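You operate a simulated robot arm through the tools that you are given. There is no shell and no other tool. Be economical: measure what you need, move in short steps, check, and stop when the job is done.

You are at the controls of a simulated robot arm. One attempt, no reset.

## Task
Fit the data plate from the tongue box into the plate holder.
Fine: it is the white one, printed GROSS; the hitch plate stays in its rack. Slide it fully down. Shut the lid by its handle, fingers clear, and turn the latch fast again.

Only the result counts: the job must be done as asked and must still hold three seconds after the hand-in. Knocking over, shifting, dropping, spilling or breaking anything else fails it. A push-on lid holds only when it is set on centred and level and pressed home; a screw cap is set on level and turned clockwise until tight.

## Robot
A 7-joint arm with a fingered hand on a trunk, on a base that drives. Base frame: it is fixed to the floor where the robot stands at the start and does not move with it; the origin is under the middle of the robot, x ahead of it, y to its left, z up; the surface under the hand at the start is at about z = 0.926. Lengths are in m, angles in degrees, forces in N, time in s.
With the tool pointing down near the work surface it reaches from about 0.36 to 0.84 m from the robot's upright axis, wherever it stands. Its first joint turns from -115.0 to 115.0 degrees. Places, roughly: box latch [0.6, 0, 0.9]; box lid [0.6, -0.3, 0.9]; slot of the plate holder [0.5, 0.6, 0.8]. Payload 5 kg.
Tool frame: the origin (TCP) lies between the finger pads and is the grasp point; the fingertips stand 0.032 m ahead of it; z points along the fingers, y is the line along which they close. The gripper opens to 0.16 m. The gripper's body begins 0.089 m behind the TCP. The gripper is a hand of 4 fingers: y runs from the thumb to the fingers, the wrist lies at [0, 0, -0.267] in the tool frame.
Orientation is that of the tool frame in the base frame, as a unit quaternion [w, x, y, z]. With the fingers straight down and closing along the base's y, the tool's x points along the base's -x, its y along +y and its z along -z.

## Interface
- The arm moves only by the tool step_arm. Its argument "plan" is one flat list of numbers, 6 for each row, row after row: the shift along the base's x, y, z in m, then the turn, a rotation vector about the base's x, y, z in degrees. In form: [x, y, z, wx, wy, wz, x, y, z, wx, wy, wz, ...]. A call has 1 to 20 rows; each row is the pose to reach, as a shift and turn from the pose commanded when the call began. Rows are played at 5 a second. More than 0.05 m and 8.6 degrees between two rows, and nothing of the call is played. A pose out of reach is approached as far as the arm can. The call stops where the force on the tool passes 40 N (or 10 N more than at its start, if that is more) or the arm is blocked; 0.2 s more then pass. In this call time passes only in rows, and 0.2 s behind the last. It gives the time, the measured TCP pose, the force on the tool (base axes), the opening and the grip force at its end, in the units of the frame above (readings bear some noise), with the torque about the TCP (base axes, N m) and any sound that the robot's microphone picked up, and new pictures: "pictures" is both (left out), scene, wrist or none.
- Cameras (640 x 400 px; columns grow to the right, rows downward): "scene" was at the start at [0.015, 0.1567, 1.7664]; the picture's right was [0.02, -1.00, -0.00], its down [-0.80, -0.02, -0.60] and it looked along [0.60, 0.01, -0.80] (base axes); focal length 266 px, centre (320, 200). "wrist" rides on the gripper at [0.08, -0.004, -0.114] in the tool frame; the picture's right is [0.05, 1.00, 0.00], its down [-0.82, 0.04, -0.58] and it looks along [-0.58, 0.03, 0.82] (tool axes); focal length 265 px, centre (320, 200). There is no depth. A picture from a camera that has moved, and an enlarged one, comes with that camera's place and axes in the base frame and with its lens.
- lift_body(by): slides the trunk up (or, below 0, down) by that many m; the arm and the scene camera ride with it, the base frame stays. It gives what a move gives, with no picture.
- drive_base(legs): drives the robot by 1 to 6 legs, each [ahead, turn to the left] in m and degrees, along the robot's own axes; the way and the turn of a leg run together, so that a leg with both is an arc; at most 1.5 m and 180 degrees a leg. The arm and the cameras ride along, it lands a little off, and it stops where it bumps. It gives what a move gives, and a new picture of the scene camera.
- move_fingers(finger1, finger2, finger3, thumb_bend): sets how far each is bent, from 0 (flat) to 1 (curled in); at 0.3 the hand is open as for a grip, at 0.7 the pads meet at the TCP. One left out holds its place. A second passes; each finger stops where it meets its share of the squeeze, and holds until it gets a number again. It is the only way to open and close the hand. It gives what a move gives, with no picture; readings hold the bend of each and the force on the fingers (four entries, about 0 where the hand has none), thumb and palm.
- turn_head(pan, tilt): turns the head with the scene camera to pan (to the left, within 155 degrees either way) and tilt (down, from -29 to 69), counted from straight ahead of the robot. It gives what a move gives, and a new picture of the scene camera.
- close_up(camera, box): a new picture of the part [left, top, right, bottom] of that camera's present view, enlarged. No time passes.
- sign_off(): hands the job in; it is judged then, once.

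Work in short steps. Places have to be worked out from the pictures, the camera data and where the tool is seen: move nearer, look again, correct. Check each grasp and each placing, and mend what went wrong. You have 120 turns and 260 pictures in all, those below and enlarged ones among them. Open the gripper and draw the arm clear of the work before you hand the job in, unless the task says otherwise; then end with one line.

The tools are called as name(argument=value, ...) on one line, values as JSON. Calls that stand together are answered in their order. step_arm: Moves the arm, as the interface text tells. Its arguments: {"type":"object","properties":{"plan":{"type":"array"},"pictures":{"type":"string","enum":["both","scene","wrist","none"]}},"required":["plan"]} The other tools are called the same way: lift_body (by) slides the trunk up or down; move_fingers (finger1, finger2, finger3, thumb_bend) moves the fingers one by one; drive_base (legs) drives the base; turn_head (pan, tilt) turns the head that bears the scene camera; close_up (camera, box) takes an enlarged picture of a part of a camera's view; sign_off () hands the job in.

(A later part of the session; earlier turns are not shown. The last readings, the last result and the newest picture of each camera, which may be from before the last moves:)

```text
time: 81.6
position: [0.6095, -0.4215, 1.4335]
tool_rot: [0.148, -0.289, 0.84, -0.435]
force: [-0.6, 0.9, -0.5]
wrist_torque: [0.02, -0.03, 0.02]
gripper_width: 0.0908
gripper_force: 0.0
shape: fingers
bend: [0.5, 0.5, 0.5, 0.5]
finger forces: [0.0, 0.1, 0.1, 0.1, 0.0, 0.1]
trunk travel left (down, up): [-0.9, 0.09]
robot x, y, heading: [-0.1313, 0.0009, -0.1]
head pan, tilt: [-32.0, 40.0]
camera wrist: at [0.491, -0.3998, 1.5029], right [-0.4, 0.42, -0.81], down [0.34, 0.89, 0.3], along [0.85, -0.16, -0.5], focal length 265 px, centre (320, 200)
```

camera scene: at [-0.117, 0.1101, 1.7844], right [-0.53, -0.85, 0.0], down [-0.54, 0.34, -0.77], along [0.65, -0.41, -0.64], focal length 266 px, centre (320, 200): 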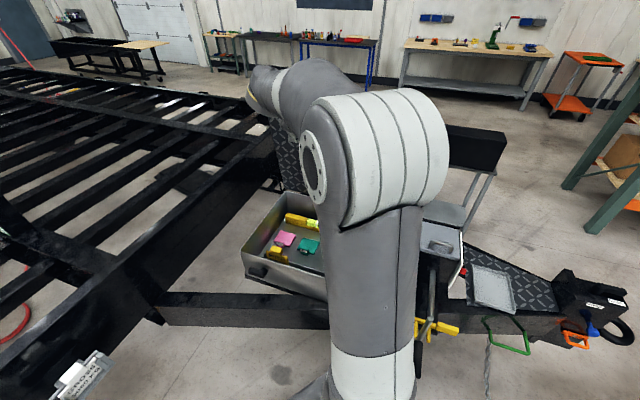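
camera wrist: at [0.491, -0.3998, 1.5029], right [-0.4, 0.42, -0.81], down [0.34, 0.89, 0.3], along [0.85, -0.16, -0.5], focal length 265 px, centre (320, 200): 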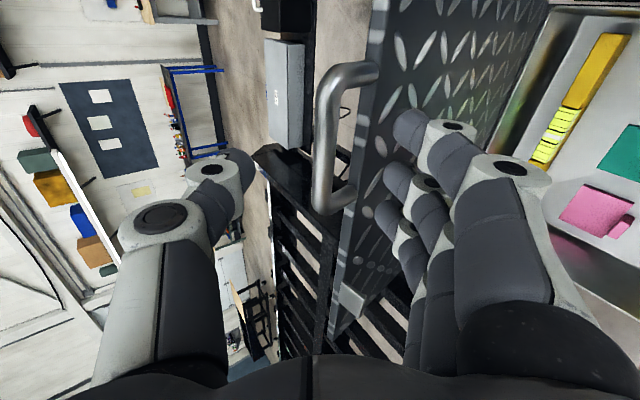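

The bar is centred ahead of the hand. I advance 0.07 m and close.

step_arm(plan=[0.008, -0.01, -0.012, 0, 0, 0, 0.016, -0.021, -0.023, 0, 0, 0, 0.025, -0.032, -0.034, 0, 0, 0, 0.033, -0.043, -0.0445, 0, 0, 0], pictures="wrist")

move_fingers(finger1=0.76, finger2=0.76, finger3=0.76, thumb_bend=0.76)

close_up(camera="wrist", box=[160, 40, 480, 240])

```text
time: 82.6
position: [0.6405, -0.4578, 1.395]
tool_rot: [0.15, -0.288, 0.839, -0.436]
force: [-16.8, 16.3, 10.8]
wrist_torque: [0.99, 1.04, -0.06]
gripper_width: 0.0942
gripper_force: 11.5
shape: fingers
bend: [0.5, 0.5, 0.5, 0.5]
finger forces: [8.1, 7.5, 6.9, 0.1, 0.1, 0.1]
trunk travel left (down, up): [-0.9, 0.09]
robot x, y, heading: [-0.1299, -0.0024, -0.1]
head pan, tilt: [-32.0, 40.0]
camera wrist: at [0.5238, -0.4355, 1.4641], right [-0.39, 0.42, -0.82], down [0.34, 0.89, 0.3], along [0.85, -0.16, -0.49], focal length 265 px, centre (320, 200)
```

wrist: 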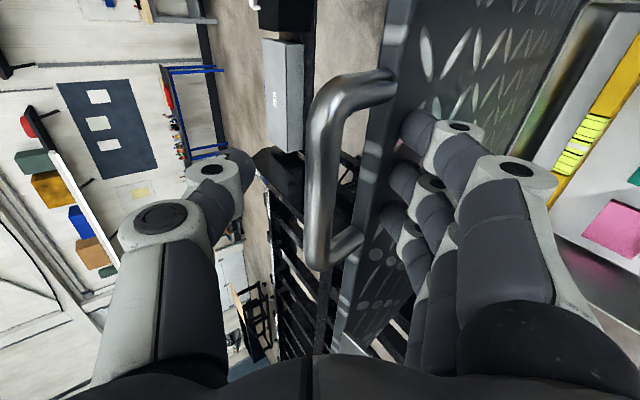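

```text
time: 83.6
position: [0.6426, -0.4593, 1.3908]
tool_rot: [0.148, -0.289, 0.84, -0.434]
force: [-18.4, 21.0, -13.6]
wrist_torque: [1.7, 1.46, -0.04]
gripper_width: 0.0506
gripper_force: 24.4
shape: fingers
bend: [0.62, 0.62, 0.61, 0.72]
finger forces: [13.2, 13.3, 13.3, 0.0, 9.2, 0.0]
trunk travel left (down, up): [-0.9, 0.09]
robot x, y, heading: [-0.1279, 0.0036, -0.3]
head pan, tilt: [-32.0, 40.0]
```

```text
2.00 times, centred on (320, 140) of wrist
camera zoom: at [0.525, -0.4363, 1.4605], right [-0.4, 0.42, -0.81], down [0.34, 0.89, 0.3], along [0.85, -0.16, -0.5], focal length 531 px, centre (320, 320)
```

zoom: 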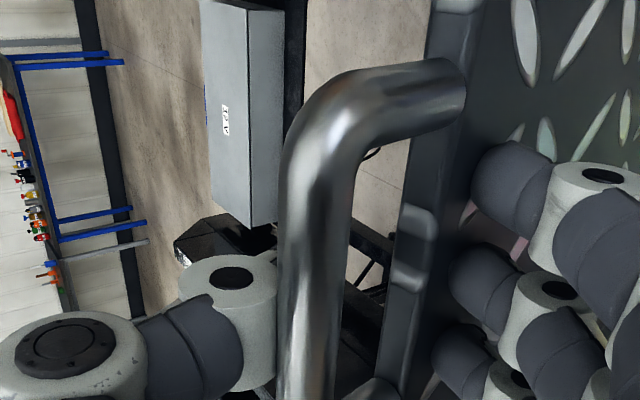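

The thumb is behind the bar and the fingers rest on the lid's inner face near its edge: enough to draw the lid forward. I pull along the arc to ≈68°.

step_arm(plan=[-0.014, 0.018, -0.003, 0, 0, 0, -0.0284, 0.0367, -0.0074, 0, 0, 0, -0.04, 0.052, -0.0125, 0, 0, 0, -0.0528, 0.0684, -0.0177, 0, 0, 0, -0.0646, 0.0838, -0.0245, 0, 0, 0, -0.0766, 0.0992, -0.0315, 0, 0, 0])

```text
time: 85.0
position: [0.5687, -0.3645, 1.3602]
tool_rot: [0.148, -0.29, 0.84, -0.435]
force: [3.8, 1.5, -5.7]
wrist_torque: [0.23, 0.13, 0.03]
gripper_width: 0.0388
gripper_force: 6.8
shape: fingers
bend: [0.65, 0.65, 0.65, 0.73]
finger forces: [2.5, 2.3, 2.5, 0.0, 6.3, 0.0]
trunk travel left (down, up): [-0.9, 0.09]
robot x, y, heading: [-0.1312, 0.0035, -0.1]
head pan, tilt: [-32.0, 40.0]
camera scene: at [-0.1161, 0.1103, 1.7844], right [-0.53, -0.85, 0.0], down [-0.54, 0.34, -0.77], along [0.65, -0.41, -0.64], focal length 266 px, centre (320, 200)
camera wrist: at [0.4503, -0.3427, 1.4297], right [-0.4, 0.42, -0.81], down [0.34, 0.89, 0.3], along [0.85, -0.16, -0.5], focal length 265 px, centre (320, 200)
```

scene: 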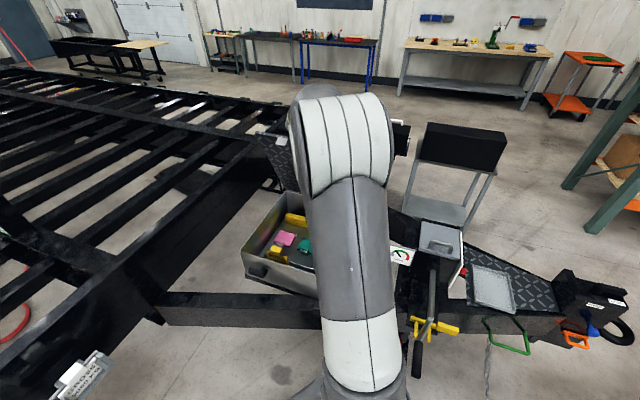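
wrist: 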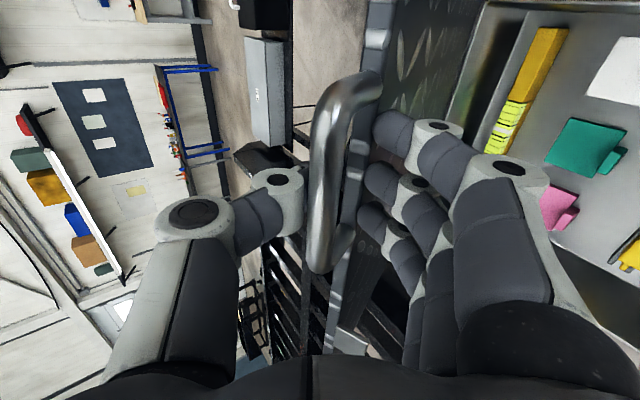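

The lid follows. I continue the arc to ≈43°.

step_arm(plan=[-0.0131, 0.017, -0.009, 0, 0, 0, -0.0262, 0.034, -0.018, 0, 0, 0, -0.0372, 0.0482, -0.028, 0, 0, 0, -0.0482, 0.0624, -0.038, 0, 0, 0, -0.0586, 0.0758, -0.0495, 0, 0, 0, -0.069, 0.0893, -0.061, 0, 0, 0, -0.0788, 0.102, -0.0745, 0, 0, 0, -0.0885, 0.1146, -0.088, 0, 0, 0, -0.0977, 0.1265, -0.1025, 0, 0, 0, -0.1068, 0.1383, -0.117, 0, 0, 0])

```text
time: 87.2
position: [0.4593, -0.2264, 1.244]
tool_rot: [0.147, -0.288, 0.84, -0.435]
force: [0.2, -1.2, -0.2]
wrist_torque: [-0.03, -0.03, -0.03]
gripper_width: 0.0328
gripper_force: 0.7
shape: fingers
bend: [0.67, 0.67, 0.67, 0.75]
finger forces: [0.0, 0.0, 0.0, 0.0, 0.9, 0.0]
trunk travel left (down, up): [-0.9, 0.09]
robot x, y, heading: [-0.1325, 0.0034, -0.3]
head pan, tilt: [-32.0, 40.0]
camera scene: at [-0.1175, 0.1107, 1.7844], right [-0.53, -0.85, 0.0], down [-0.54, 0.34, -0.77], along [0.65, -0.41, -0.64], focal length 266 px, centre (320, 200)
camera wrist: at [0.3413, -0.2034, 1.3126], right [-0.4, 0.42, -0.81], down [0.34, 0.89, 0.3], along [0.85, -0.16, -0.5], focal length 265 px, centre (320, 200)
```

scene: 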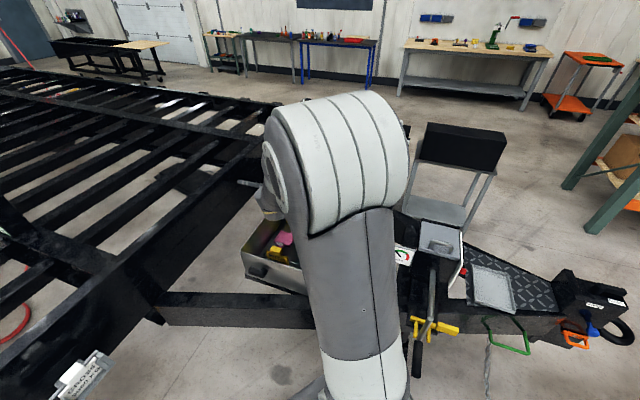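
wrist: 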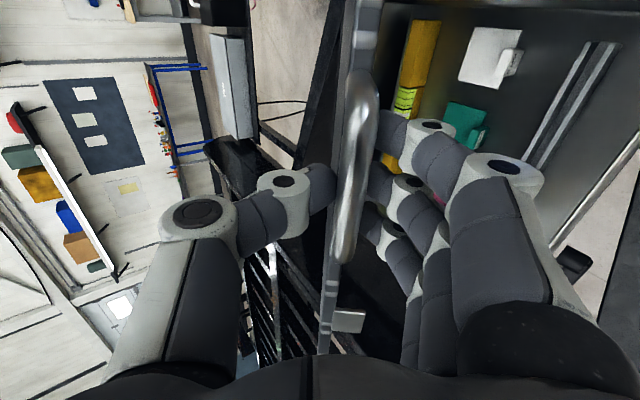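

The lid now rests near 42° with no load. I shift the hand to centre on the bar and grip it properly.

step_arm(plan=[-0.005, 0.005, -0.01, 0, 0, 0], pictures="none")

move_fingers(finger1=0.76, finger2=0.76, finger3=0.76, thumb_bend=0.76)

close_up(camera="wrist", box=[200, 40, 520, 280])

```text
time: 87.6
position: [0.4543, -0.2216, 1.2335]
tool_rot: [0.148, -0.29, 0.84, -0.434]
force: [0.9, 0.4, 1.3]
wrist_torque: [0.01, -0.04, 0.02]
gripper_width: 0.0329
gripper_force: 0.5
shape: fingers
bend: [0.67, 0.67, 0.67, 0.76]
finger forces: [0.0, 0.1, 0.0, 0.0, 0.7, 0.0]
trunk travel left (down, up): [-0.9, 0.09]
robot x, y, heading: [-0.1358, -0.0009, -0.1]
head pan, tilt: [-32.0, 40.0]
```

```text
time: 88.6
position: [0.4567, -0.2236, 1.2314]
tool_rot: [0.147, -0.289, 0.841, -0.433]
force: [7.7, -8.6, -18.2]
wrist_torque: [-0.05, -0.09, 0.0]
gripper_width: 0.0205
gripper_force: 14.9
shape: fingers
bend: [0.72, 0.71, 0.72, 0.74]
finger forces: [9.2, 0.0, 10.3, 0.0, 9.5, 0.0]
trunk travel left (down, up): [-0.9, 0.09]
robot x, y, heading: [-0.1316, 0.0018, 0.1]
head pan, tilt: [-32.0, 40.0]
```

```text
1.67 times, centred on (360, 160) of wrist
camera zoom: at [0.3388, -0.2014, 1.3014], right [-0.4, 0.43, -0.81], down [0.34, 0.89, 0.3], along [0.85, -0.16, -0.5], focal length 442 px, centre (253, 267)
```

zoom: 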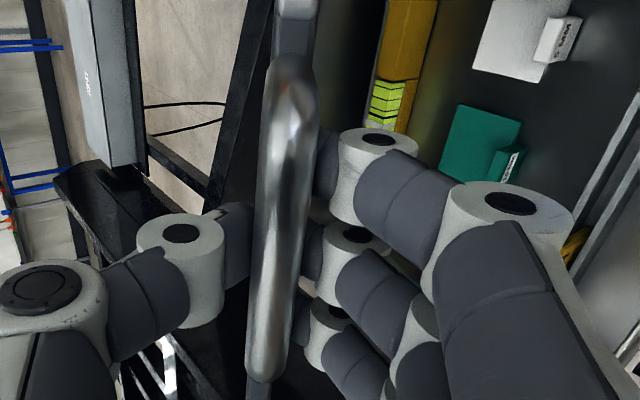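

Firm grip. I lower the lid along the arc to ≈16°.

step_arm(plan=[-0.0195, 0.0253, -0.027, -1.6, -1.2, 0, -0.0339, 0.0438, -0.061, -3.2, -2.4, 0, -0.0462, 0.0599, -0.0977, -4.8, -3.6, 0, -0.0565, 0.0732, -0.136, -6.4, -4.8, 0, -0.0647, 0.0837, -0.175, -7.9, -6.1, 0])

```text
time: 89.0
position: [0.4457, -0.2106, 1.2123]
tool_rot: [0.147, -0.287, 0.836, -0.443]
force: [20.2, -16.2, -27.2]
wrist_torque: [-0.22, -0.31, 0.07]
gripper_width: 0.0211
gripper_force: 21.9
shape: fingers
bend: [0.7, 0.7, 0.7, 0.73]
finger forces: [14.1, 10.1, 11.1, 0.1, 7.9, 0.2]
trunk travel left (down, up): [-0.9, 0.09]
robot x, y, heading: [-0.1314, 0.0018, -0.4]
head pan, tilt: [-32.0, 40.0]
stopped in row 1: the force on the tool passed its limit at 48 N (the readings are from after the stop); the commanded pose is now the measured one
camera scene: at [-0.1097, 0.1072, 1.7842], right [-0.53, -0.84, 0.0], down [-0.55, 0.35, -0.76], along [0.64, -0.41, -0.65], focal length 266 px, centre (320, 200)
camera wrist: at [0.3274, -0.1857, 1.2807], right [-0.39, 0.41, -0.82], down [0.34, 0.9, 0.29], along [0.86, -0.17, -0.49], focal length 265 px, centre (320, 200)
```

scene: 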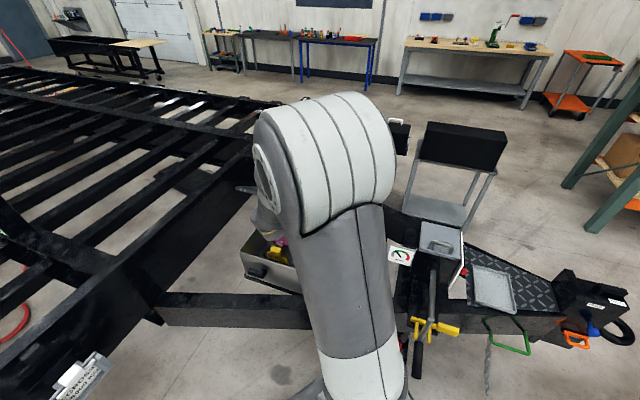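
wrist: 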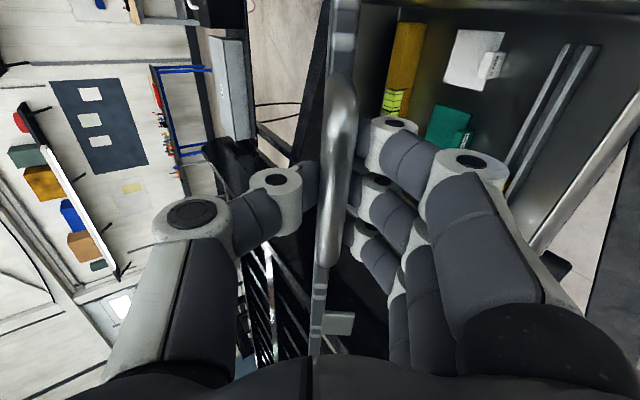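

I was pulling the bar outward (radius too large). I relieve that and use a smaller radius about the hinge, in short pieces.

step_arm(plan=[0.0028, -0.0036, -0.0038, 0, 0, 0, -0.004, 0.005, -0.018, 0, 0, 0, -0.0102, 0.0133, -0.0319, 0, 0, 0], pictures="none")

```text
time: 89.8
position: [0.4356, -0.1951, 1.183]
tool_rot: [0.15, -0.287, 0.835, -0.444]
force: [22.2, -11.6, -13.0]
wrist_torque: [-0.14, -0.3, 0.13]
gripper_width: 0.0206
gripper_force: 20.0
shape: fingers
bend: [0.71, 0.71, 0.71, 0.73]
finger forces: [14.3, 7.4, 9.5, 0.0, 9.1, 0.1]
trunk travel left (down, up): [-0.9, 0.09]
robot x, y, heading: [-0.1323, -0.0028, -0.3]
head pan, tilt: [-32.0, 40.0]
```

Still some inward pull; I continue with a further radial correction.

step_arm(plan=[-0.003, 0.009, -0.02, 0, 0, 0, -0.009, 0.0164, -0.04, 0, 0, 0, -0.0199, 0.0307, -0.0746, 0, 0, 0], pictures="wrist")

```text
time: 90.6
position: [0.4116, -0.1662, 1.1089]
tool_rot: [0.15, -0.285, 0.836, -0.445]
force: [12.1, -13.2, -10.2]
wrist_torque: [-0.13, -0.11, -0.01]
gripper_width: 0.0187
gripper_force: 14.1
shape: fingers
bend: [0.72, 0.71, 0.71, 0.74]
finger forces: [9.2, 0.1, 7.8, 0.1, 10.2, 0.0]
trunk travel left (down, up): [-0.9, 0.09]
robot x, y, heading: [-0.1321, -0.0009, -0.2]
head pan, tilt: [-32.0, 40.0]
camera wrist: at [0.2937, -0.1419, 1.1777], right [-0.38, 0.41, -0.83], down [0.34, 0.9, 0.29], along [0.86, -0.17, -0.48], focal length 265 px, centre (320, 200)
```

wrist: 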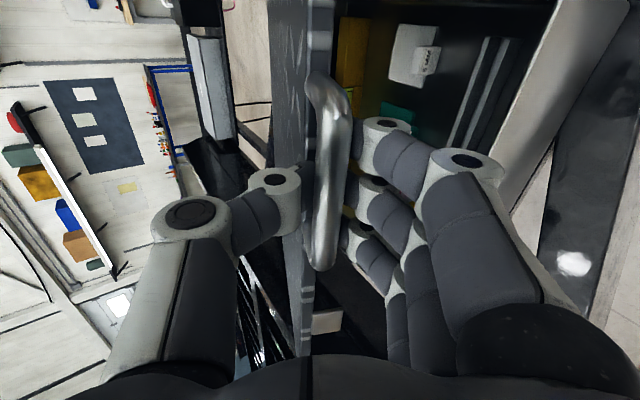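

Lid at ≈25°. I lower on to ≈10°.

step_arm(plan=[-0.0052, 0.0067, -0.035, -1.2, -0.9, 0, -0.0122, 0.0158, -0.0716, -2.4, -1.9, 0, -0.0173, 0.0224, -0.1091, -3.6, -2.8, 0])

```text
time: 91.4
position: [0.3927, -0.1422, 0.9981]
tool_rot: [0.162, -0.279, 0.817, -0.477]
force: [12.5, -8.1, -7.2]
wrist_torque: [-0.08, -0.11, 0.0]
gripper_width: 0.0181
gripper_force: 5.9
shape: fingers
bend: [0.72, 0.72, 0.72, 0.74]
finger forces: [6.1, 0.0, 5.8, 0.0, 0.1, 0.1]
trunk travel left (down, up): [-0.9, 0.09]
robot x, y, heading: [-0.1295, 0.0009, -0.3]
head pan, tilt: [-32.0, 40.0]
camera scene: at [-0.1147, 0.1095, 1.7845], right [-0.53, -0.85, 0.0], down [-0.54, 0.34, -0.77], along [0.65, -0.41, -0.64], focal length 266 px, centre (320, 200)
camera wrist: at [0.2707, -0.1131, 1.0578], right [-0.34, 0.36, -0.87], down [0.33, 0.91, 0.25], along [0.88, -0.2, -0.43], focal length 265 px, centre (320, 200)
```

scene: 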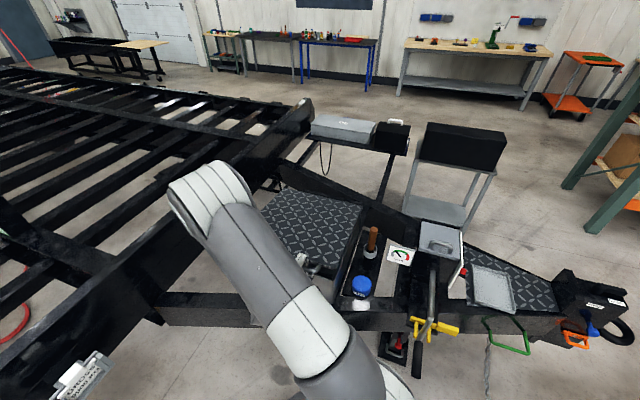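
wrist: 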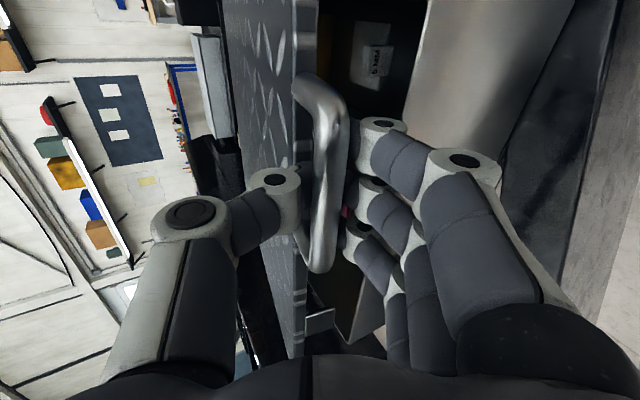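

Lid at ≈10°. For clear fingertips I loosen slightly and slide the hand 0.018 m outward on the bar before the final lowering.

move_fingers(finger1=0.68, finger2=0.68, finger3=0.68, thumb_bend=0.68)

step_arm(plan=[-0.0055, 0.0071, 0, 0, 0, 0, -0.011, 0.0142, 0, 0, 0, 0], pictures="wrist")

```text
time: 92.4
position: [0.3917, -0.1406, 0.9993]
tool_rot: [0.163, -0.279, 0.817, -0.478]
force: [0.6, -0.3, -0.6]
wrist_torque: [0.0, -0.02, -0.04]
gripper_width: 0.0278
gripper_force: 0.1
shape: fingers
bend: [0.68, 0.68, 0.68, 0.68]
finger forces: [0.1, 0.0, 0.0, 0.0, 0.0, 0.0]
trunk travel left (down, up): [-0.9, 0.09]
robot x, y, heading: [-0.1304, -0.0016, -0.3]
head pan, tilt: [-32.0, 40.0]
```

```text
time: 93.0
position: [0.3825, -0.1282, 0.9988]
tool_rot: [0.162, -0.279, 0.817, -0.478]
force: [3.5, -4.6, -1.1]
wrist_torque: [0.01, 0.03, 0.01]
gripper_width: 0.0309
gripper_force: 2.1
shape: fingers
bend: [0.68, 0.68, 0.68, 0.67]
finger forces: [0.3, 0.4, 0.3, 0.1, 3.8, 0.1]
trunk travel left (down, up): [-0.9, 0.09]
robot x, y, heading: [-0.133, 0.0024, -0.2]
head pan, tilt: [-32.0, 40.0]
camera wrist: at [0.2597, -0.1001, 1.0597], right [-0.34, 0.36, -0.87], down [0.33, 0.91, 0.24], along [0.88, -0.2, -0.43], focal length 265 px, centre (320, 200)
```

wrist: 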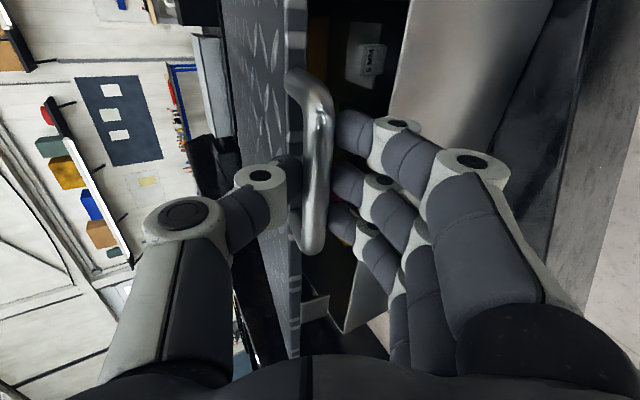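

The lid holds itself by hinge friction. I open the fingers away and push the bar down with the thumb only, so no finger is near the gap.

move_fingers(finger1=0.42, finger2=0.42, finger3=0.42, thumb_bend=0.68)

step_arm(plan=[-0.002, 0.003, -0.015, 0, 0, 0, -0.003, 0.004, -0.03, 0, 0, 0, -0.004, 0.005, -0.045, 0, 0, 0, -0.004, 0.005, -0.06, 0, 0, 0])

```text
time: 94.0
position: [0.3814, -0.128, 1.0001]
tool_rot: [0.162, -0.279, 0.817, -0.478]
force: [0.1, -0.3, 0.5]
wrist_torque: [-0.01, 0.0, -0.01]
gripper_width: 0.0736
gripper_force: 0.1
shape: fingers
bend: [0.42, 0.42, 0.42, 0.68]
finger forces: [0.1, 0.0, 0.0, 0.1, 0.2, 0.0]
trunk travel left (down, up): [-0.9, 0.09]
robot x, y, heading: [-0.1285, -0.0017, -0.3]
head pan, tilt: [-32.0, 40.0]
```

```text
time: 95.0
position: [0.3786, -0.1206, 0.9411]
tool_rot: [0.163, -0.279, 0.817, -0.478]
force: [-0.4, 0.6, -0.5]
wrist_torque: [-0.04, -0.02, -0.04]
gripper_width: 0.0734
gripper_force: 0.0
shape: fingers
bend: [0.42, 0.42, 0.42, 0.68]
finger forces: [0.0, 0.1, 0.0, 0.1, 0.1, 0.0]
trunk travel left (down, up): [-0.9, 0.09]
robot x, y, heading: [-0.132, 0.0016, -0.2]
head pan, tilt: [-32.0, 40.0]
camera scene: at [-0.117, 0.1104, 1.7844], right [-0.53, -0.85, 0.0], down [-0.54, 0.34, -0.77], along [0.65, -0.41, -0.64], focal length 266 px, centre (320, 200)
camera wrist: at [0.2559, -0.0929, 1.0007], right [-0.34, 0.36, -0.87], down [0.33, 0.91, 0.24], along [0.88, -0.2, -0.43], focal length 265 px, centre (320, 200)
```

scene: 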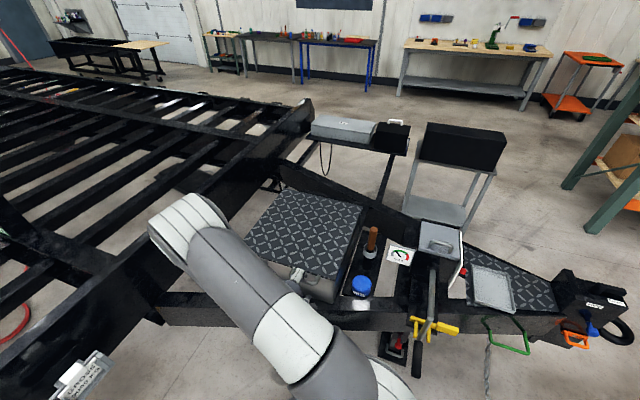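
wrist: 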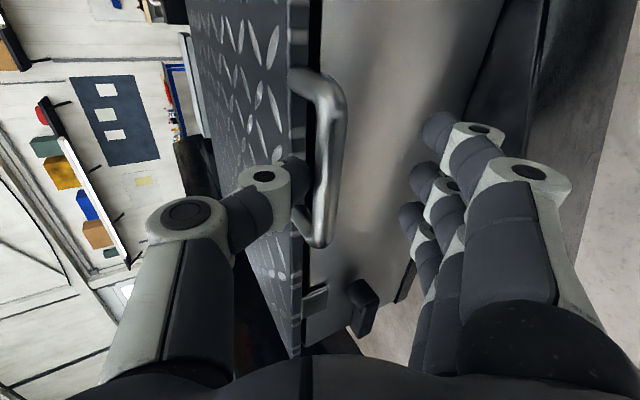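

The lid is almost shut. I press the last bit down until resistance shows.

step_arm(plan=[0, 0, -0.008, 0, 0, 0, 0, 0, -0.016, 0, 0, 0, 0, 0, -0.024, 0, 0, 0, 0, 0, -0.032, 0, 0, 0], pictures="wrist")

close_up(camera="scene", box=[235, 180, 375, 310])

```text
time: 96.0
position: [0.3788, -0.1209, 0.9105]
tool_rot: [0.163, -0.278, 0.816, -0.48]
force: [2.2, -1.5, 16.5]
wrist_torque: [-0.25, -0.17, 0.04]
gripper_width: 0.0846
gripper_force: 6.5
shape: fingers
bend: [0.42, 0.42, 0.42, 0.66]
finger forces: [0.0, 0.1, 0.0, 0.0, 13.4, 0.0]
trunk travel left (down, up): [-0.9, 0.09]
robot x, y, heading: [-0.1292, 0.0008, -0.5]
head pan, tilt: [-32.0, 40.0]
camera wrist: at [0.2562, -0.0929, 0.9699], right [-0.34, 0.35, -0.87], down [0.33, 0.91, 0.25], along [0.88, -0.2, -0.42], focal length 265 px, centre (320, 200)
```

wrist: 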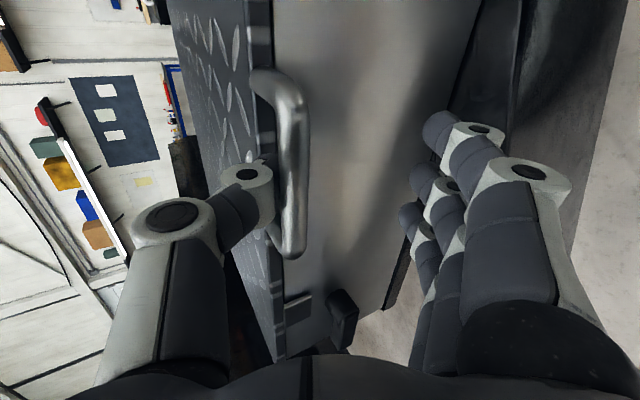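

```text
3.08 times, centred on (305, 245) of scene
camera zoom: at [-0.1183, 0.1106, 1.7847], right [-0.53, -0.85, 0.0], down [-0.54, 0.34, -0.77], along [0.65, -0.41, -0.64], focal length 817 px, centre (366, 62)
```

zoom: 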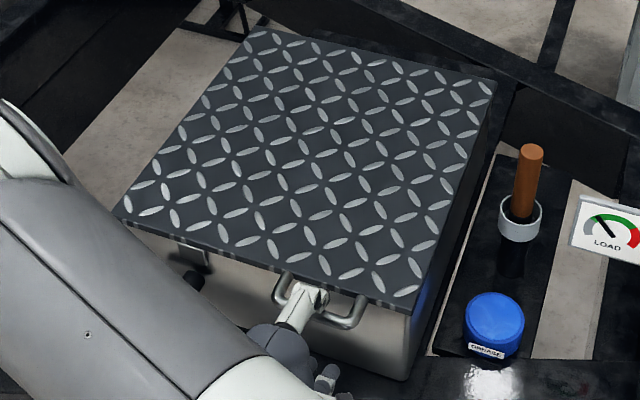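

Lid shut, 16 N resistance. I open the thumb, retreat outward, and go on to the latch.

move_fingers(thumb_bend=0.42)

step_arm(plan=[-0.015, 0.02, 0.008, 0, 0, 0, -0.035, 0.045, 0.008, 0, 0, 0, -0.058, 0.075, 0.008, 0, 0, 0, -0.08, 0.105, 0.008, 0, 0, 0])

```text
time: 97.0
position: [0.3796, -0.1219, 0.9092]
tool_rot: [0.162, -0.279, 0.817, -0.478]
force: [-1.1, 0.6, -0.2]
wrist_torque: [0.04, 0.03, -0.03]
gripper_width: 0.1226
gripper_force: 0.0
shape: fingers
bend: [0.42, 0.42, 0.42, 0.42]
finger forces: [0.0, 0.1, 0.0, 0.1, 0.0, 0.1]
trunk travel left (down, up): [-0.9, 0.09]
robot x, y, heading: [-0.1296, -0.0019, -0.2]
head pan, tilt: [-32.0, 40.0]
```

```text
time: 98.0
position: [0.2996, -0.0177, 0.9153]
tool_rot: [0.163, -0.279, 0.816, -0.479]
force: [0.0, 0.4, -0.6]
wrist_torque: [-0.02, 0.01, -0.01]
gripper_width: 0.1228
gripper_force: 0.0
shape: fingers
bend: [0.42, 0.42, 0.42, 0.42]
finger forces: [0.1, 0.0, 0.1, 0.1, 0.0, 0.0]
trunk travel left (down, up): [-0.9, 0.09]
robot x, y, heading: [-0.1299, 0.0011, -0.2]
head pan, tilt: [-32.0, 40.0]
camera scene: at [-0.1181, 0.1115, 1.7843], right [-0.53, -0.85, 0.0], down [-0.54, 0.34, -0.77], along [0.65, -0.41, -0.64], focal length 266 px, centre (320, 200)
camera wrist: at [0.1767, 0.0112, 0.9754], right [-0.34, 0.35, -0.87], down [0.33, 0.91, 0.24], along [0.88, -0.2, -0.43], focal length 265 px, centre (320, 200)
```

scene: 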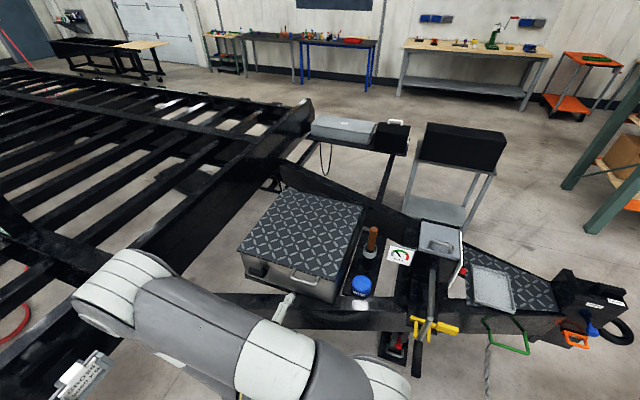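
wrist: 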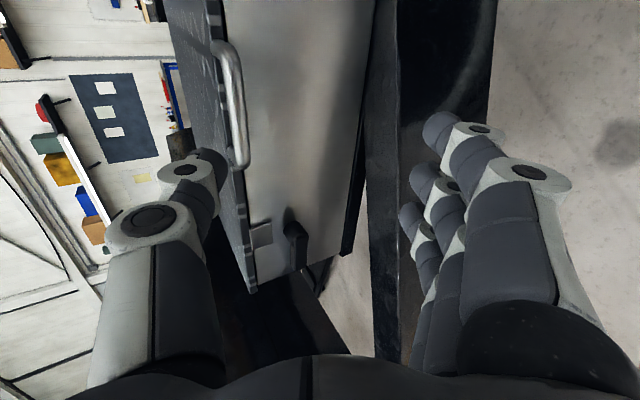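

Now the latch: its arm still points sideways. I level the hand and move in front of it.

step_arm(plan=[0.02, 0.01, 0.0, -5.7, -4.4, 0, 0.05, 0.025, -0.01, -11.4, -8.9, 0, 0.09, 0.045, -0.025, -17.2, -13.3, 0, 0.13, 0.063, -0.04, -22.9, -17.7, 0, 0.17, 0.082, -0.05, -22.9, -17.7, 0, 0.2, 0.096, -0.06, -22.9, -17.7, 0, 0.2224, 0.1077, -0.067, -22.9, -17.7, 0])

```text
time: 99.6
position: [0.5211, 0.0933, 0.849]
tool_rot: [0.227, -0.23, 0.672, -0.667]
force: [0.1, 0.0, -0.5]
wrist_torque: [0.02, 0.0, -0.02]
gripper_width: 0.123
gripper_force: 0.1
shape: fingers
bend: [0.42, 0.42, 0.42, 0.42]
finger forces: [0.0, 0.0, 0.1, 0.1, 0.0, 0.0]
trunk travel left (down, up): [-0.9, 0.09]
robot x, y, heading: [-0.1297, -0.0007, -0.4]
head pan, tilt: [-32.0, 40.0]
camera scene: at [-0.117, 0.1107, 1.7844], right [-0.53, -0.85, 0.0], down [-0.54, 0.34, -0.77], along [0.65, -0.41, -0.64], focal length 266 px, centre (320, 200)
camera wrist: at [0.3884, 0.1349, 0.8549], right [-0.05, -0.03, -1.0], down [0.29, 0.96, -0.04], along [0.96, -0.29, -0.04], focal length 265 px, centre (320, 200)
```

scene: 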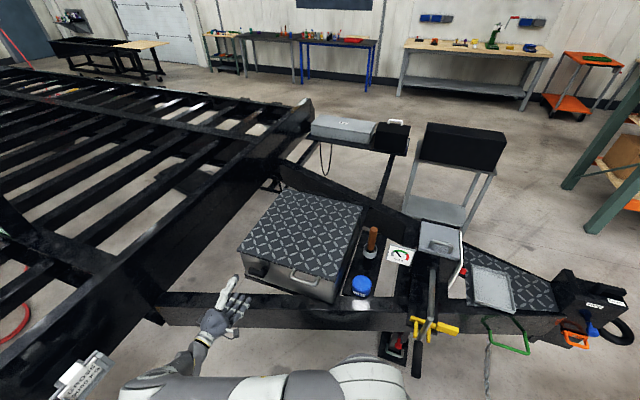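
wrist: 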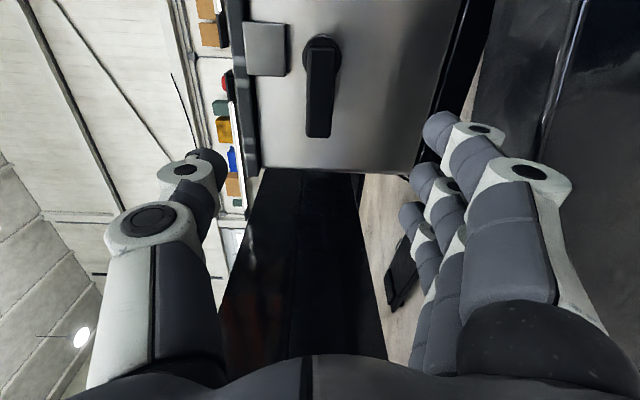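

The latch arm is straight ahead. I advance and pinch it as before.

step_arm(plan=[0.01, -0.025, 0, 0, 0, 0, 0.028, -0.05, 0, 0, 0, 0, 0.0445, -0.074, 0, 0, 0, 0], pictures="wrist")

move_fingers(finger1=0.57, finger2=0.57, finger3=0.57, thumb_bend=0.57)

close_up(camera="wrist", box=[160, 30, 480, 230])

```text
time: 100.4
position: [0.5669, 0.0172, 0.8527]
tool_rot: [0.227, -0.23, 0.671, -0.667]
force: [0.4, 0.5, -0.1]
wrist_torque: [0.0, -0.01, -0.02]
gripper_width: 0.1231
gripper_force: 0.0
shape: fingers
bend: [0.42, 0.42, 0.42, 0.42]
finger forces: [0.1, 0.1, 0.0, 0.0, 0.0, 0.1]
trunk travel left (down, up): [-0.9, 0.09]
robot x, y, heading: [-0.1311, 0.0014, -0.1]
head pan, tilt: [-32.0, 40.0]
camera wrist: at [0.4353, 0.0589, 0.8567], right [-0.05, -0.03, -1.0], down [0.29, 0.96, -0.04], along [0.95, -0.29, -0.04], focal length 265 px, centre (320, 200)
```

wrist: 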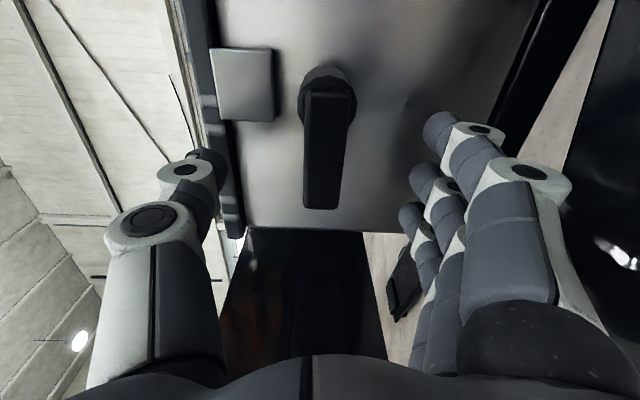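

```text
time: 101.4
position: [0.5667, 0.018, 0.8512]
tool_rot: [0.227, -0.231, 0.672, -0.666]
force: [0.3, -0.4, 0.7]
wrist_torque: [0.06, -0.04, 0.0]
gripper_width: 0.069
gripper_force: 0.1
shape: fingers
bend: [0.56, 0.56, 0.56, 0.56]
finger forces: [0.0, 0.0, 0.1, 0.0, 0.0, 0.0]
trunk travel left (down, up): [-0.9, 0.09]
robot x, y, heading: [-0.1312, 0.001, -0.5]
head pan, tilt: [-32.0, 40.0]
```

```text
2.00 times, centred on (320, 130) of wrist
camera zoom: at [0.435, 0.0596, 0.8569], right [-0.05, -0.03, -1.0], down [0.29, 0.96, -0.04], along [0.95, -0.29, -0.04], focal length 531 px, centre (320, 340)
```

zoom: 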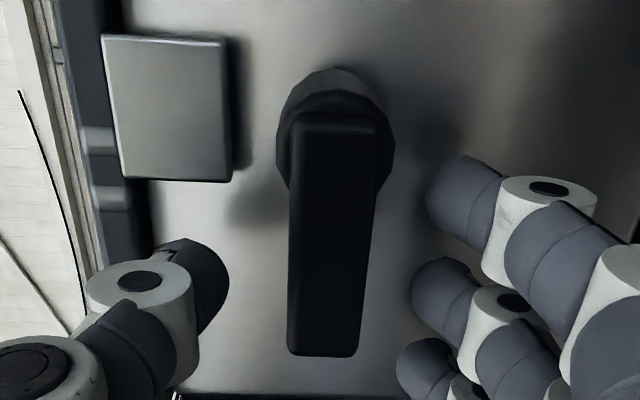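

Aligned; I close on the arm.

move_fingers(finger1=0.75, finger2=0.75, finger3=0.7, thumb_bend=0.75)

close_up(camera="wrist", box=[160, 30, 480, 230])

```text
time: 102.4
position: [0.5689, 0.0174, 0.8514]
tool_rot: [0.226, -0.229, 0.673, -0.666]
force: [4.9, -3.7, -3.1]
wrist_torque: [0.25, -0.13, 0.08]
gripper_width: 0.0351
gripper_force: 15.7
shape: fingers
bend: [0.65, 0.65, 0.7, 0.68]
finger forces: [8.0, 9.2, 0.0, 0.1, 14.5, 0.0]
trunk travel left (down, up): [-0.9, 0.09]
robot x, y, heading: [-0.1292, -0.0011, -0.4]
head pan, tilt: [-32.0, 40.0]
```

```text
2.00 times, centred on (320, 130) of wrist
camera zoom: at [0.4354, 0.0591, 0.8566], right [-0.05, -0.03, -1.0], down [0.29, 0.96, -0.04], along [0.95, -0.29, -0.04], focal length 531 px, centre (320, 340)
```

zoom: 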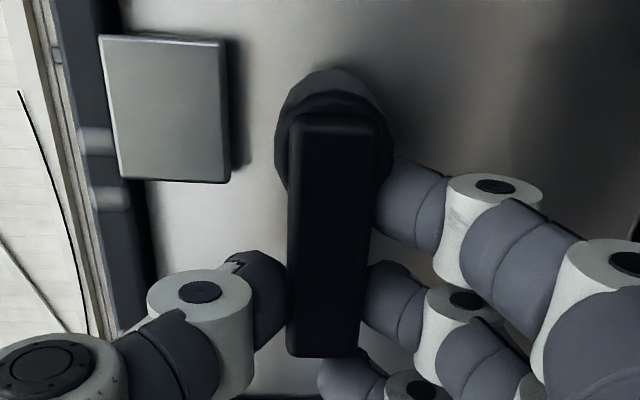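

Gripped. I turn the latch back through the same arc, about 88°.

step_arm(plan=[-0.0009, -0.0007, 0.0064, 4.9, -6.3, 0, -0.0025, -0.002, 0.0125, 9.8, -12.6, 0, -0.0047, -0.0037, 0.0183, 14.6, -19, 0, -0.0076, -0.0059, 0.0236, 19.5, -25.3, 0, -0.0111, -0.0085, 0.0284, 24.4, -31.6, 0, -0.0149, -0.0115, 0.0326, 29.3, -37.9, 0, -0.0193, -0.0149, 0.036, 34.2, -44.2, 0, -0.0239, -0.0185, 0.0386, 39, -50.6, 0, -0.0289, -0.0223, 0.0403, 43.9, -56.9, 0, -0.034, -0.0262, 0.0412, 48.8, -63.2, 0, -0.039, -0.0301, 0.0412, 53.7, -69.5, 0])

```text
time: 104.8
position: [0.5346, -0.0107, 0.903]
tool_rot: [0.628, 0.317, 0.638, -0.314]
force: [1.5, 2.5, -25.0]
wrist_torque: [0.49, 0.31, 0.13]
gripper_width: 0.0337
gripper_force: 17.5
shape: fingers
bend: [0.65, 0.65, 0.7, 0.69]
finger forces: [8.7, 10.6, 0.0, 0.0, 15.5, 0.1]
trunk travel left (down, up): [-0.9, 0.09]
robot x, y, heading: [-0.1333, 0.0021, -0.3]
head pan, tilt: [-32.0, 40.0]
camera scene: at [-0.1142, 0.1107, 1.7842], right [-0.53, -0.84, 0.0], down [-0.54, 0.34, -0.77], along [0.65, -0.41, -0.64], focal length 266 px, centre (320, 200)
camera wrist: at [0.4631, 0.0785, 0.8244], right [0.8, 0.6, -0.06], down [-0.3, 0.48, 0.82], along [0.52, -0.64, 0.56], focal length 265 px, centre (320, 200)
```

scene: 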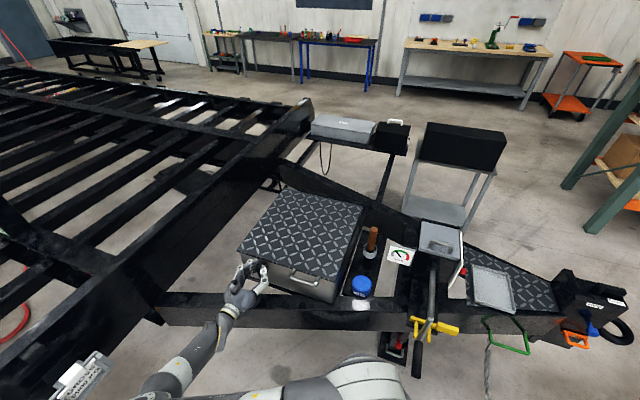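
wrist: 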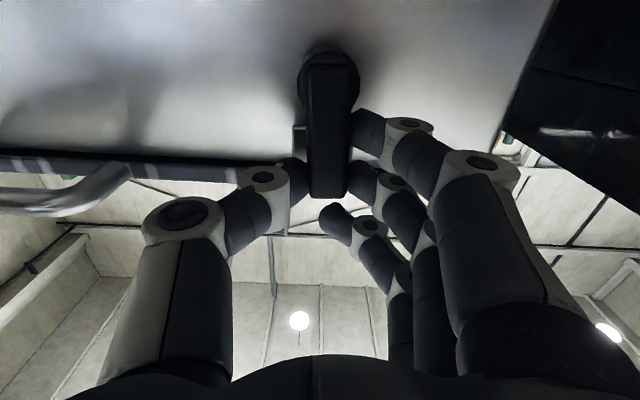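

Nearly vertical. I take a close look at the arm over the keeper.

close_up(camera="wrist", box=[240, 30, 400, 230])

```text
2.00 times, centred on (320, 130) of wrist
camera zoom: at [0.4631, 0.0785, 0.8244], right [0.8, 0.6, -0.06], down [-0.3, 0.48, 0.82], along [0.52, -0.64, 0.56], focal length 531 px, centre (320, 340)
```

zoom: 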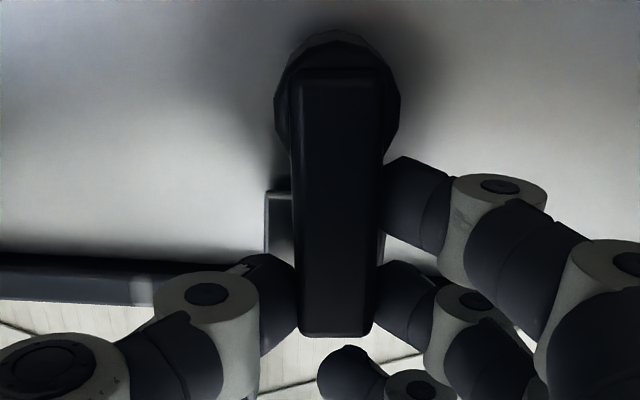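

It is within a degree or two of its original position. I add 2.5° more and relax the upward pull, then release.

step_arm(plan=[-0.0015, -0.0012, -0.004, 1.5, -2.0, 0], pictures="none")

move_fingers(finger1=0.5, finger2=0.5, finger3=0.5, thumb_bend=0.5)

step_arm(plan=[-0.02, 0.026, 0, 0, 0, 0, -0.04, 0.052, 0, 0, 0, 0, -0.06, 0.078, 0, 0, 0, 0])

close_up(camera="wrist", box=[260, 20, 400, 180])

```text
time: 105.2
position: [0.5367, -0.0096, 0.9036]
tool_rot: [0.635, 0.333, 0.631, -0.297]
force: [3.4, -6.1, -21.8]
wrist_torque: [0.32, 0.21, 0.01]
gripper_width: 0.0328
gripper_force: 15.0
shape: fingers
bend: [0.66, 0.65, 0.7, 0.69]
finger forces: [6.1, 9.7, 0.1, 0.0, 15.0, 0.1]
trunk travel left (down, up): [-0.9, 0.09]
robot x, y, heading: [-0.1332, 0.001, -0.3]
head pan, tilt: [-32.0, 40.0]
```

```text
time: 106.2
position: [0.5375, -0.0049, 0.9068]
tool_rot: [0.638, 0.331, 0.631, -0.294]
force: [0.0, 0.5, 0.4]
wrist_torque: [-0.01, 0.01, -0.01]
gripper_width: 0.0903
gripper_force: 0.2
shape: fingers
bend: [0.5, 0.5, 0.5, 0.5]
finger forces: [0.0, 0.1, 0.1, 0.1, 0.0, 0.0]
trunk travel left (down, up): [-0.9, 0.09]
robot x, y, heading: [-0.1303, -0.0018, -0.2]
head pan, tilt: [-32.0, 40.0]
```

```text
time: 107.0
position: [0.4634, 0.0644, 0.8874]
tool_rot: [0.636, 0.309, 0.635, -0.31]
force: [-1.1, -0.3, -0.2]
wrist_torque: [0.03, 0.01, 0.02]
gripper_width: 0.0908
gripper_force: 0.0
shape: fingers
bend: [0.5, 0.5, 0.5, 0.5]
finger forces: [0.0, 0.1, 0.1, 0.0, 0.1, 0.0]
trunk travel left (down, up): [-0.9, 0.09]
robot x, y, heading: [-0.129, 0.0026, -0.2]
head pan, tilt: [-32.0, 40.0]
camera scene: at [-0.1179, 0.1113, 1.7844], right [-0.53, -0.85, 0.0], down [-0.54, 0.34, -0.77], along [0.65, -0.41, -0.64], focal length 266 px, centre (320, 200)
camera wrist: at [0.3916, 0.1532, 0.8072], right [0.78, 0.62, -0.05], down [-0.32, 0.48, 0.81], along [0.53, -0.62, 0.58], focal length 265 px, centre (320, 200)
```

scene: 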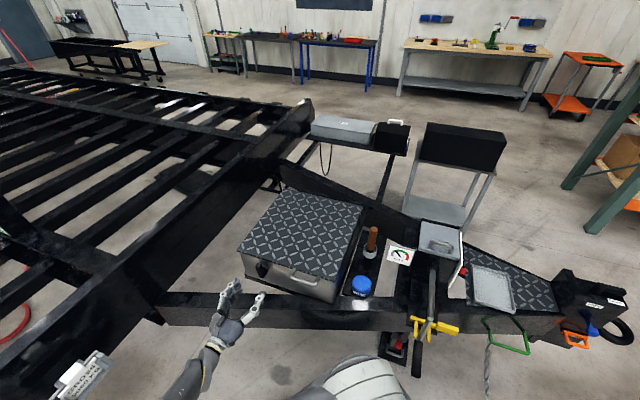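
wrist: 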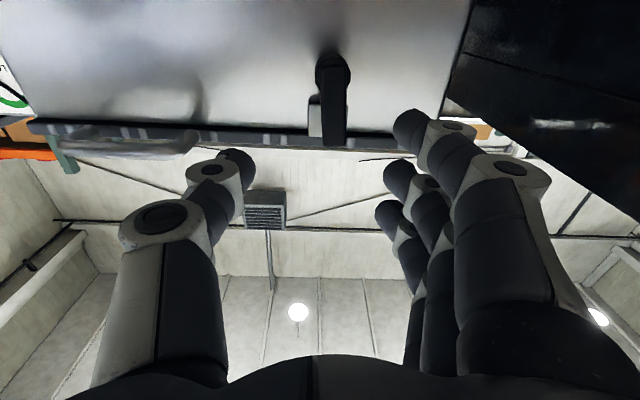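

```text
2.50 times, centred on (330, 100) of wrist
camera zoom: at [0.3916, 0.1532, 0.8072], right [0.78, 0.62, -0.05], down [-0.32, 0.48, 0.81], along [0.53, -0.62, 0.58], focal length 664 px, centre (295, 450)
```

zoom: 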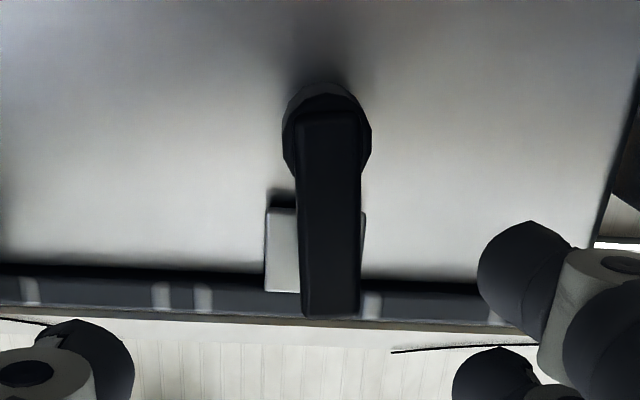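

The arm is still ≈7° short of upright (leaning to the free corner). I go back in, grip again and finish the turn.

step_arm(plan=[0.024, -0.023, 0.002, 0, 0, 0, 0.048, -0.046, 0.004, 0, 0, 0, 0.072, -0.069, 0.006, 0, 0, 0], pictures="none")

move_fingers(finger1=0.75, finger2=0.75, finger3=0.68, thumb_bend=0.75)

close_up(camera="wrist", box=[240, 30, 400, 230])

```text
time: 108.0
position: [0.5448, 0.066, 0.9074]
tool_rot: [0.644, 0.309, 0.648, -0.264]
force: [-0.9, -0.4, 0.5]
wrist_torque: [0.02, -0.02, 0.06]
gripper_width: 0.0906
gripper_force: 0.0
shape: fingers
bend: [0.5, 0.5, 0.5, 0.5]
finger forces: [0.1, 0.1, 0.0, 0.0, 0.0, 0.1]
trunk travel left (down, up): [-0.9, 0.09]
robot x, y, heading: [-0.1305, -0.0024, -0.0]
head pan, tilt: [-32.0, 40.0]
stopped in row 3: the arm was blocked; the commanded pose is now the measured one
```

```text
time: 109.0
position: [0.5446, 0.0642, 0.9079]
tool_rot: [0.644, 0.308, 0.648, -0.265]
force: [0.7, 0.1, 0.7]
wrist_torque: [0.03, 0.03, -0.03]
gripper_width: 0.0169
gripper_force: 0.0
shape: fingers
bend: [0.75, 0.73, 0.68, 0.73]
finger forces: [0.0, 0.1, 0.1, 0.1, 0.1, 0.0]
trunk travel left (down, up): [-0.9, 0.09]
robot x, y, heading: [-0.1318, 0.0005, -0.3]
head pan, tilt: [-32.0, 40.0]
```

```text
2.00 times, centred on (320, 130) of wrist
camera zoom: at [0.4662, 0.1518, 0.8312], right [0.74, 0.67, 0.0], down [-0.37, 0.41, 0.83], along [0.56, -0.62, 0.55], focal length 531 px, centre (320, 340)
```

zoom: 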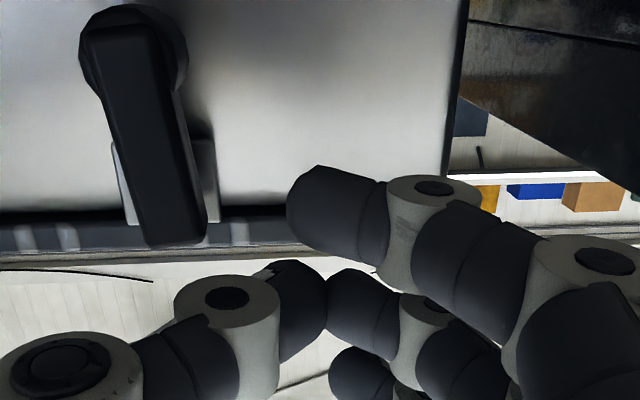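

The arm was blocked off course. I look at the scene before trying again.

turn_head(pan=0, tilt=55)

```text
time: 110.0
position: [0.5443, 0.0652, 0.9079]
tool_rot: [0.644, 0.308, 0.648, -0.265]
force: [0.0, 0.0, 0.4]
wrist_torque: [0.01, 0.04, 0.01]
gripper_width: 0.0169
gripper_force: 0.0
shape: fingers
bend: [0.75, 0.73, 0.68, 0.73]
finger forces: [0.0, 0.0, 0.0, 0.0, 0.0, 0.1]
trunk travel left (down, up): [-0.9, 0.09]
robot x, y, heading: [-0.1319, 0.0004, -0.1]
head pan, tilt: [0.0, 55.0]
camera scene: at [-0.1173, 0.1556, 1.7637], right [-0.01, -1.0, 0.0], down [-0.82, 0.0, -0.57], along [0.57, 0.0, -0.82], focal length 266 px, centre (320, 200)
```

scene: 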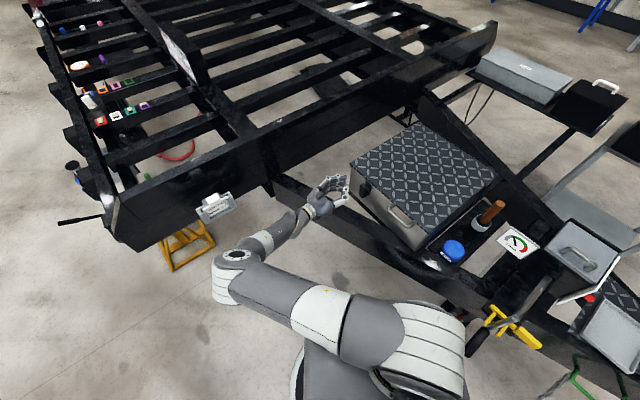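

Nothing touches; it looks like a joint limit from this standing spot. I retreat the hand and drive forward to the original spot where this grip worked.

step_arm(plan=[-0.022, 0.028, 0, 0, 0, 0, -0.044, 0.056, 0, 0, 0, 0, -0.066, 0.08, 0, 0, 0, 0], pictures="none")

drive_base(legs=[[0.125, 0]])

```text
time: 110.8
position: [0.4766, 0.1441, 0.9055]
tool_rot: [0.644, 0.307, 0.648, -0.265]
force: [-0.6, 0.9, -0.6]
wrist_torque: [0.03, 0.03, 0.02]
gripper_width: 0.0168
gripper_force: 0.0
shape: fingers
bend: [0.75, 0.73, 0.68, 0.73]
finger forces: [0.1, 0.0, 0.1, 0.0, 0.0, 0.1]
trunk travel left (down, up): [-0.9, 0.09]
robot x, y, heading: [-0.1287, -0.0012, -0.7]
head pan, tilt: [0.0, 55.0]
```

```text
time: 112.0
position: [0.6004, 0.1408, 0.906]
tool_rot: [0.644, 0.307, 0.648, -0.266]
force: [-0.3, -0.1, 0.1]
wrist_torque: [0.02, 0.02, -0.01]
gripper_width: 0.0169
gripper_force: 0.1
shape: fingers
bend: [0.75, 0.73, 0.68, 0.73]
finger forces: [0.0, 0.1, 0.0, 0.0, 0.0, 0.1]
trunk travel left (down, up): [-0.9, 0.09]
robot x, y, heading: [-0.0082, -0.0008, -0.3]
head pan, tilt: [0.0, 55.0]
camera scene: at [0.0076, 0.1551, 1.7637], right [-0.01, -1.0, 0.0], down [-0.82, 0.01, -0.57], along [0.57, 0.0, -0.82], focal length 266 px, centre (320, 200)
```

scene: 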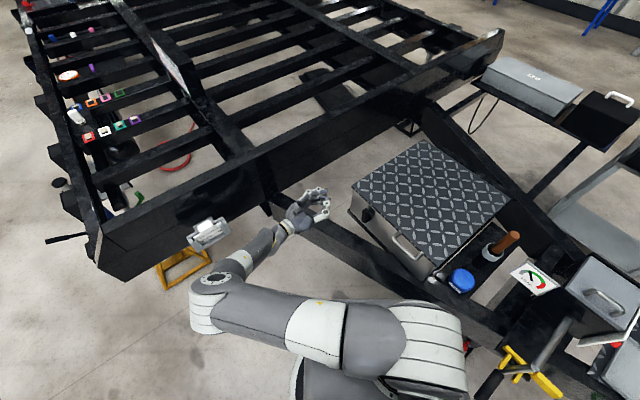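

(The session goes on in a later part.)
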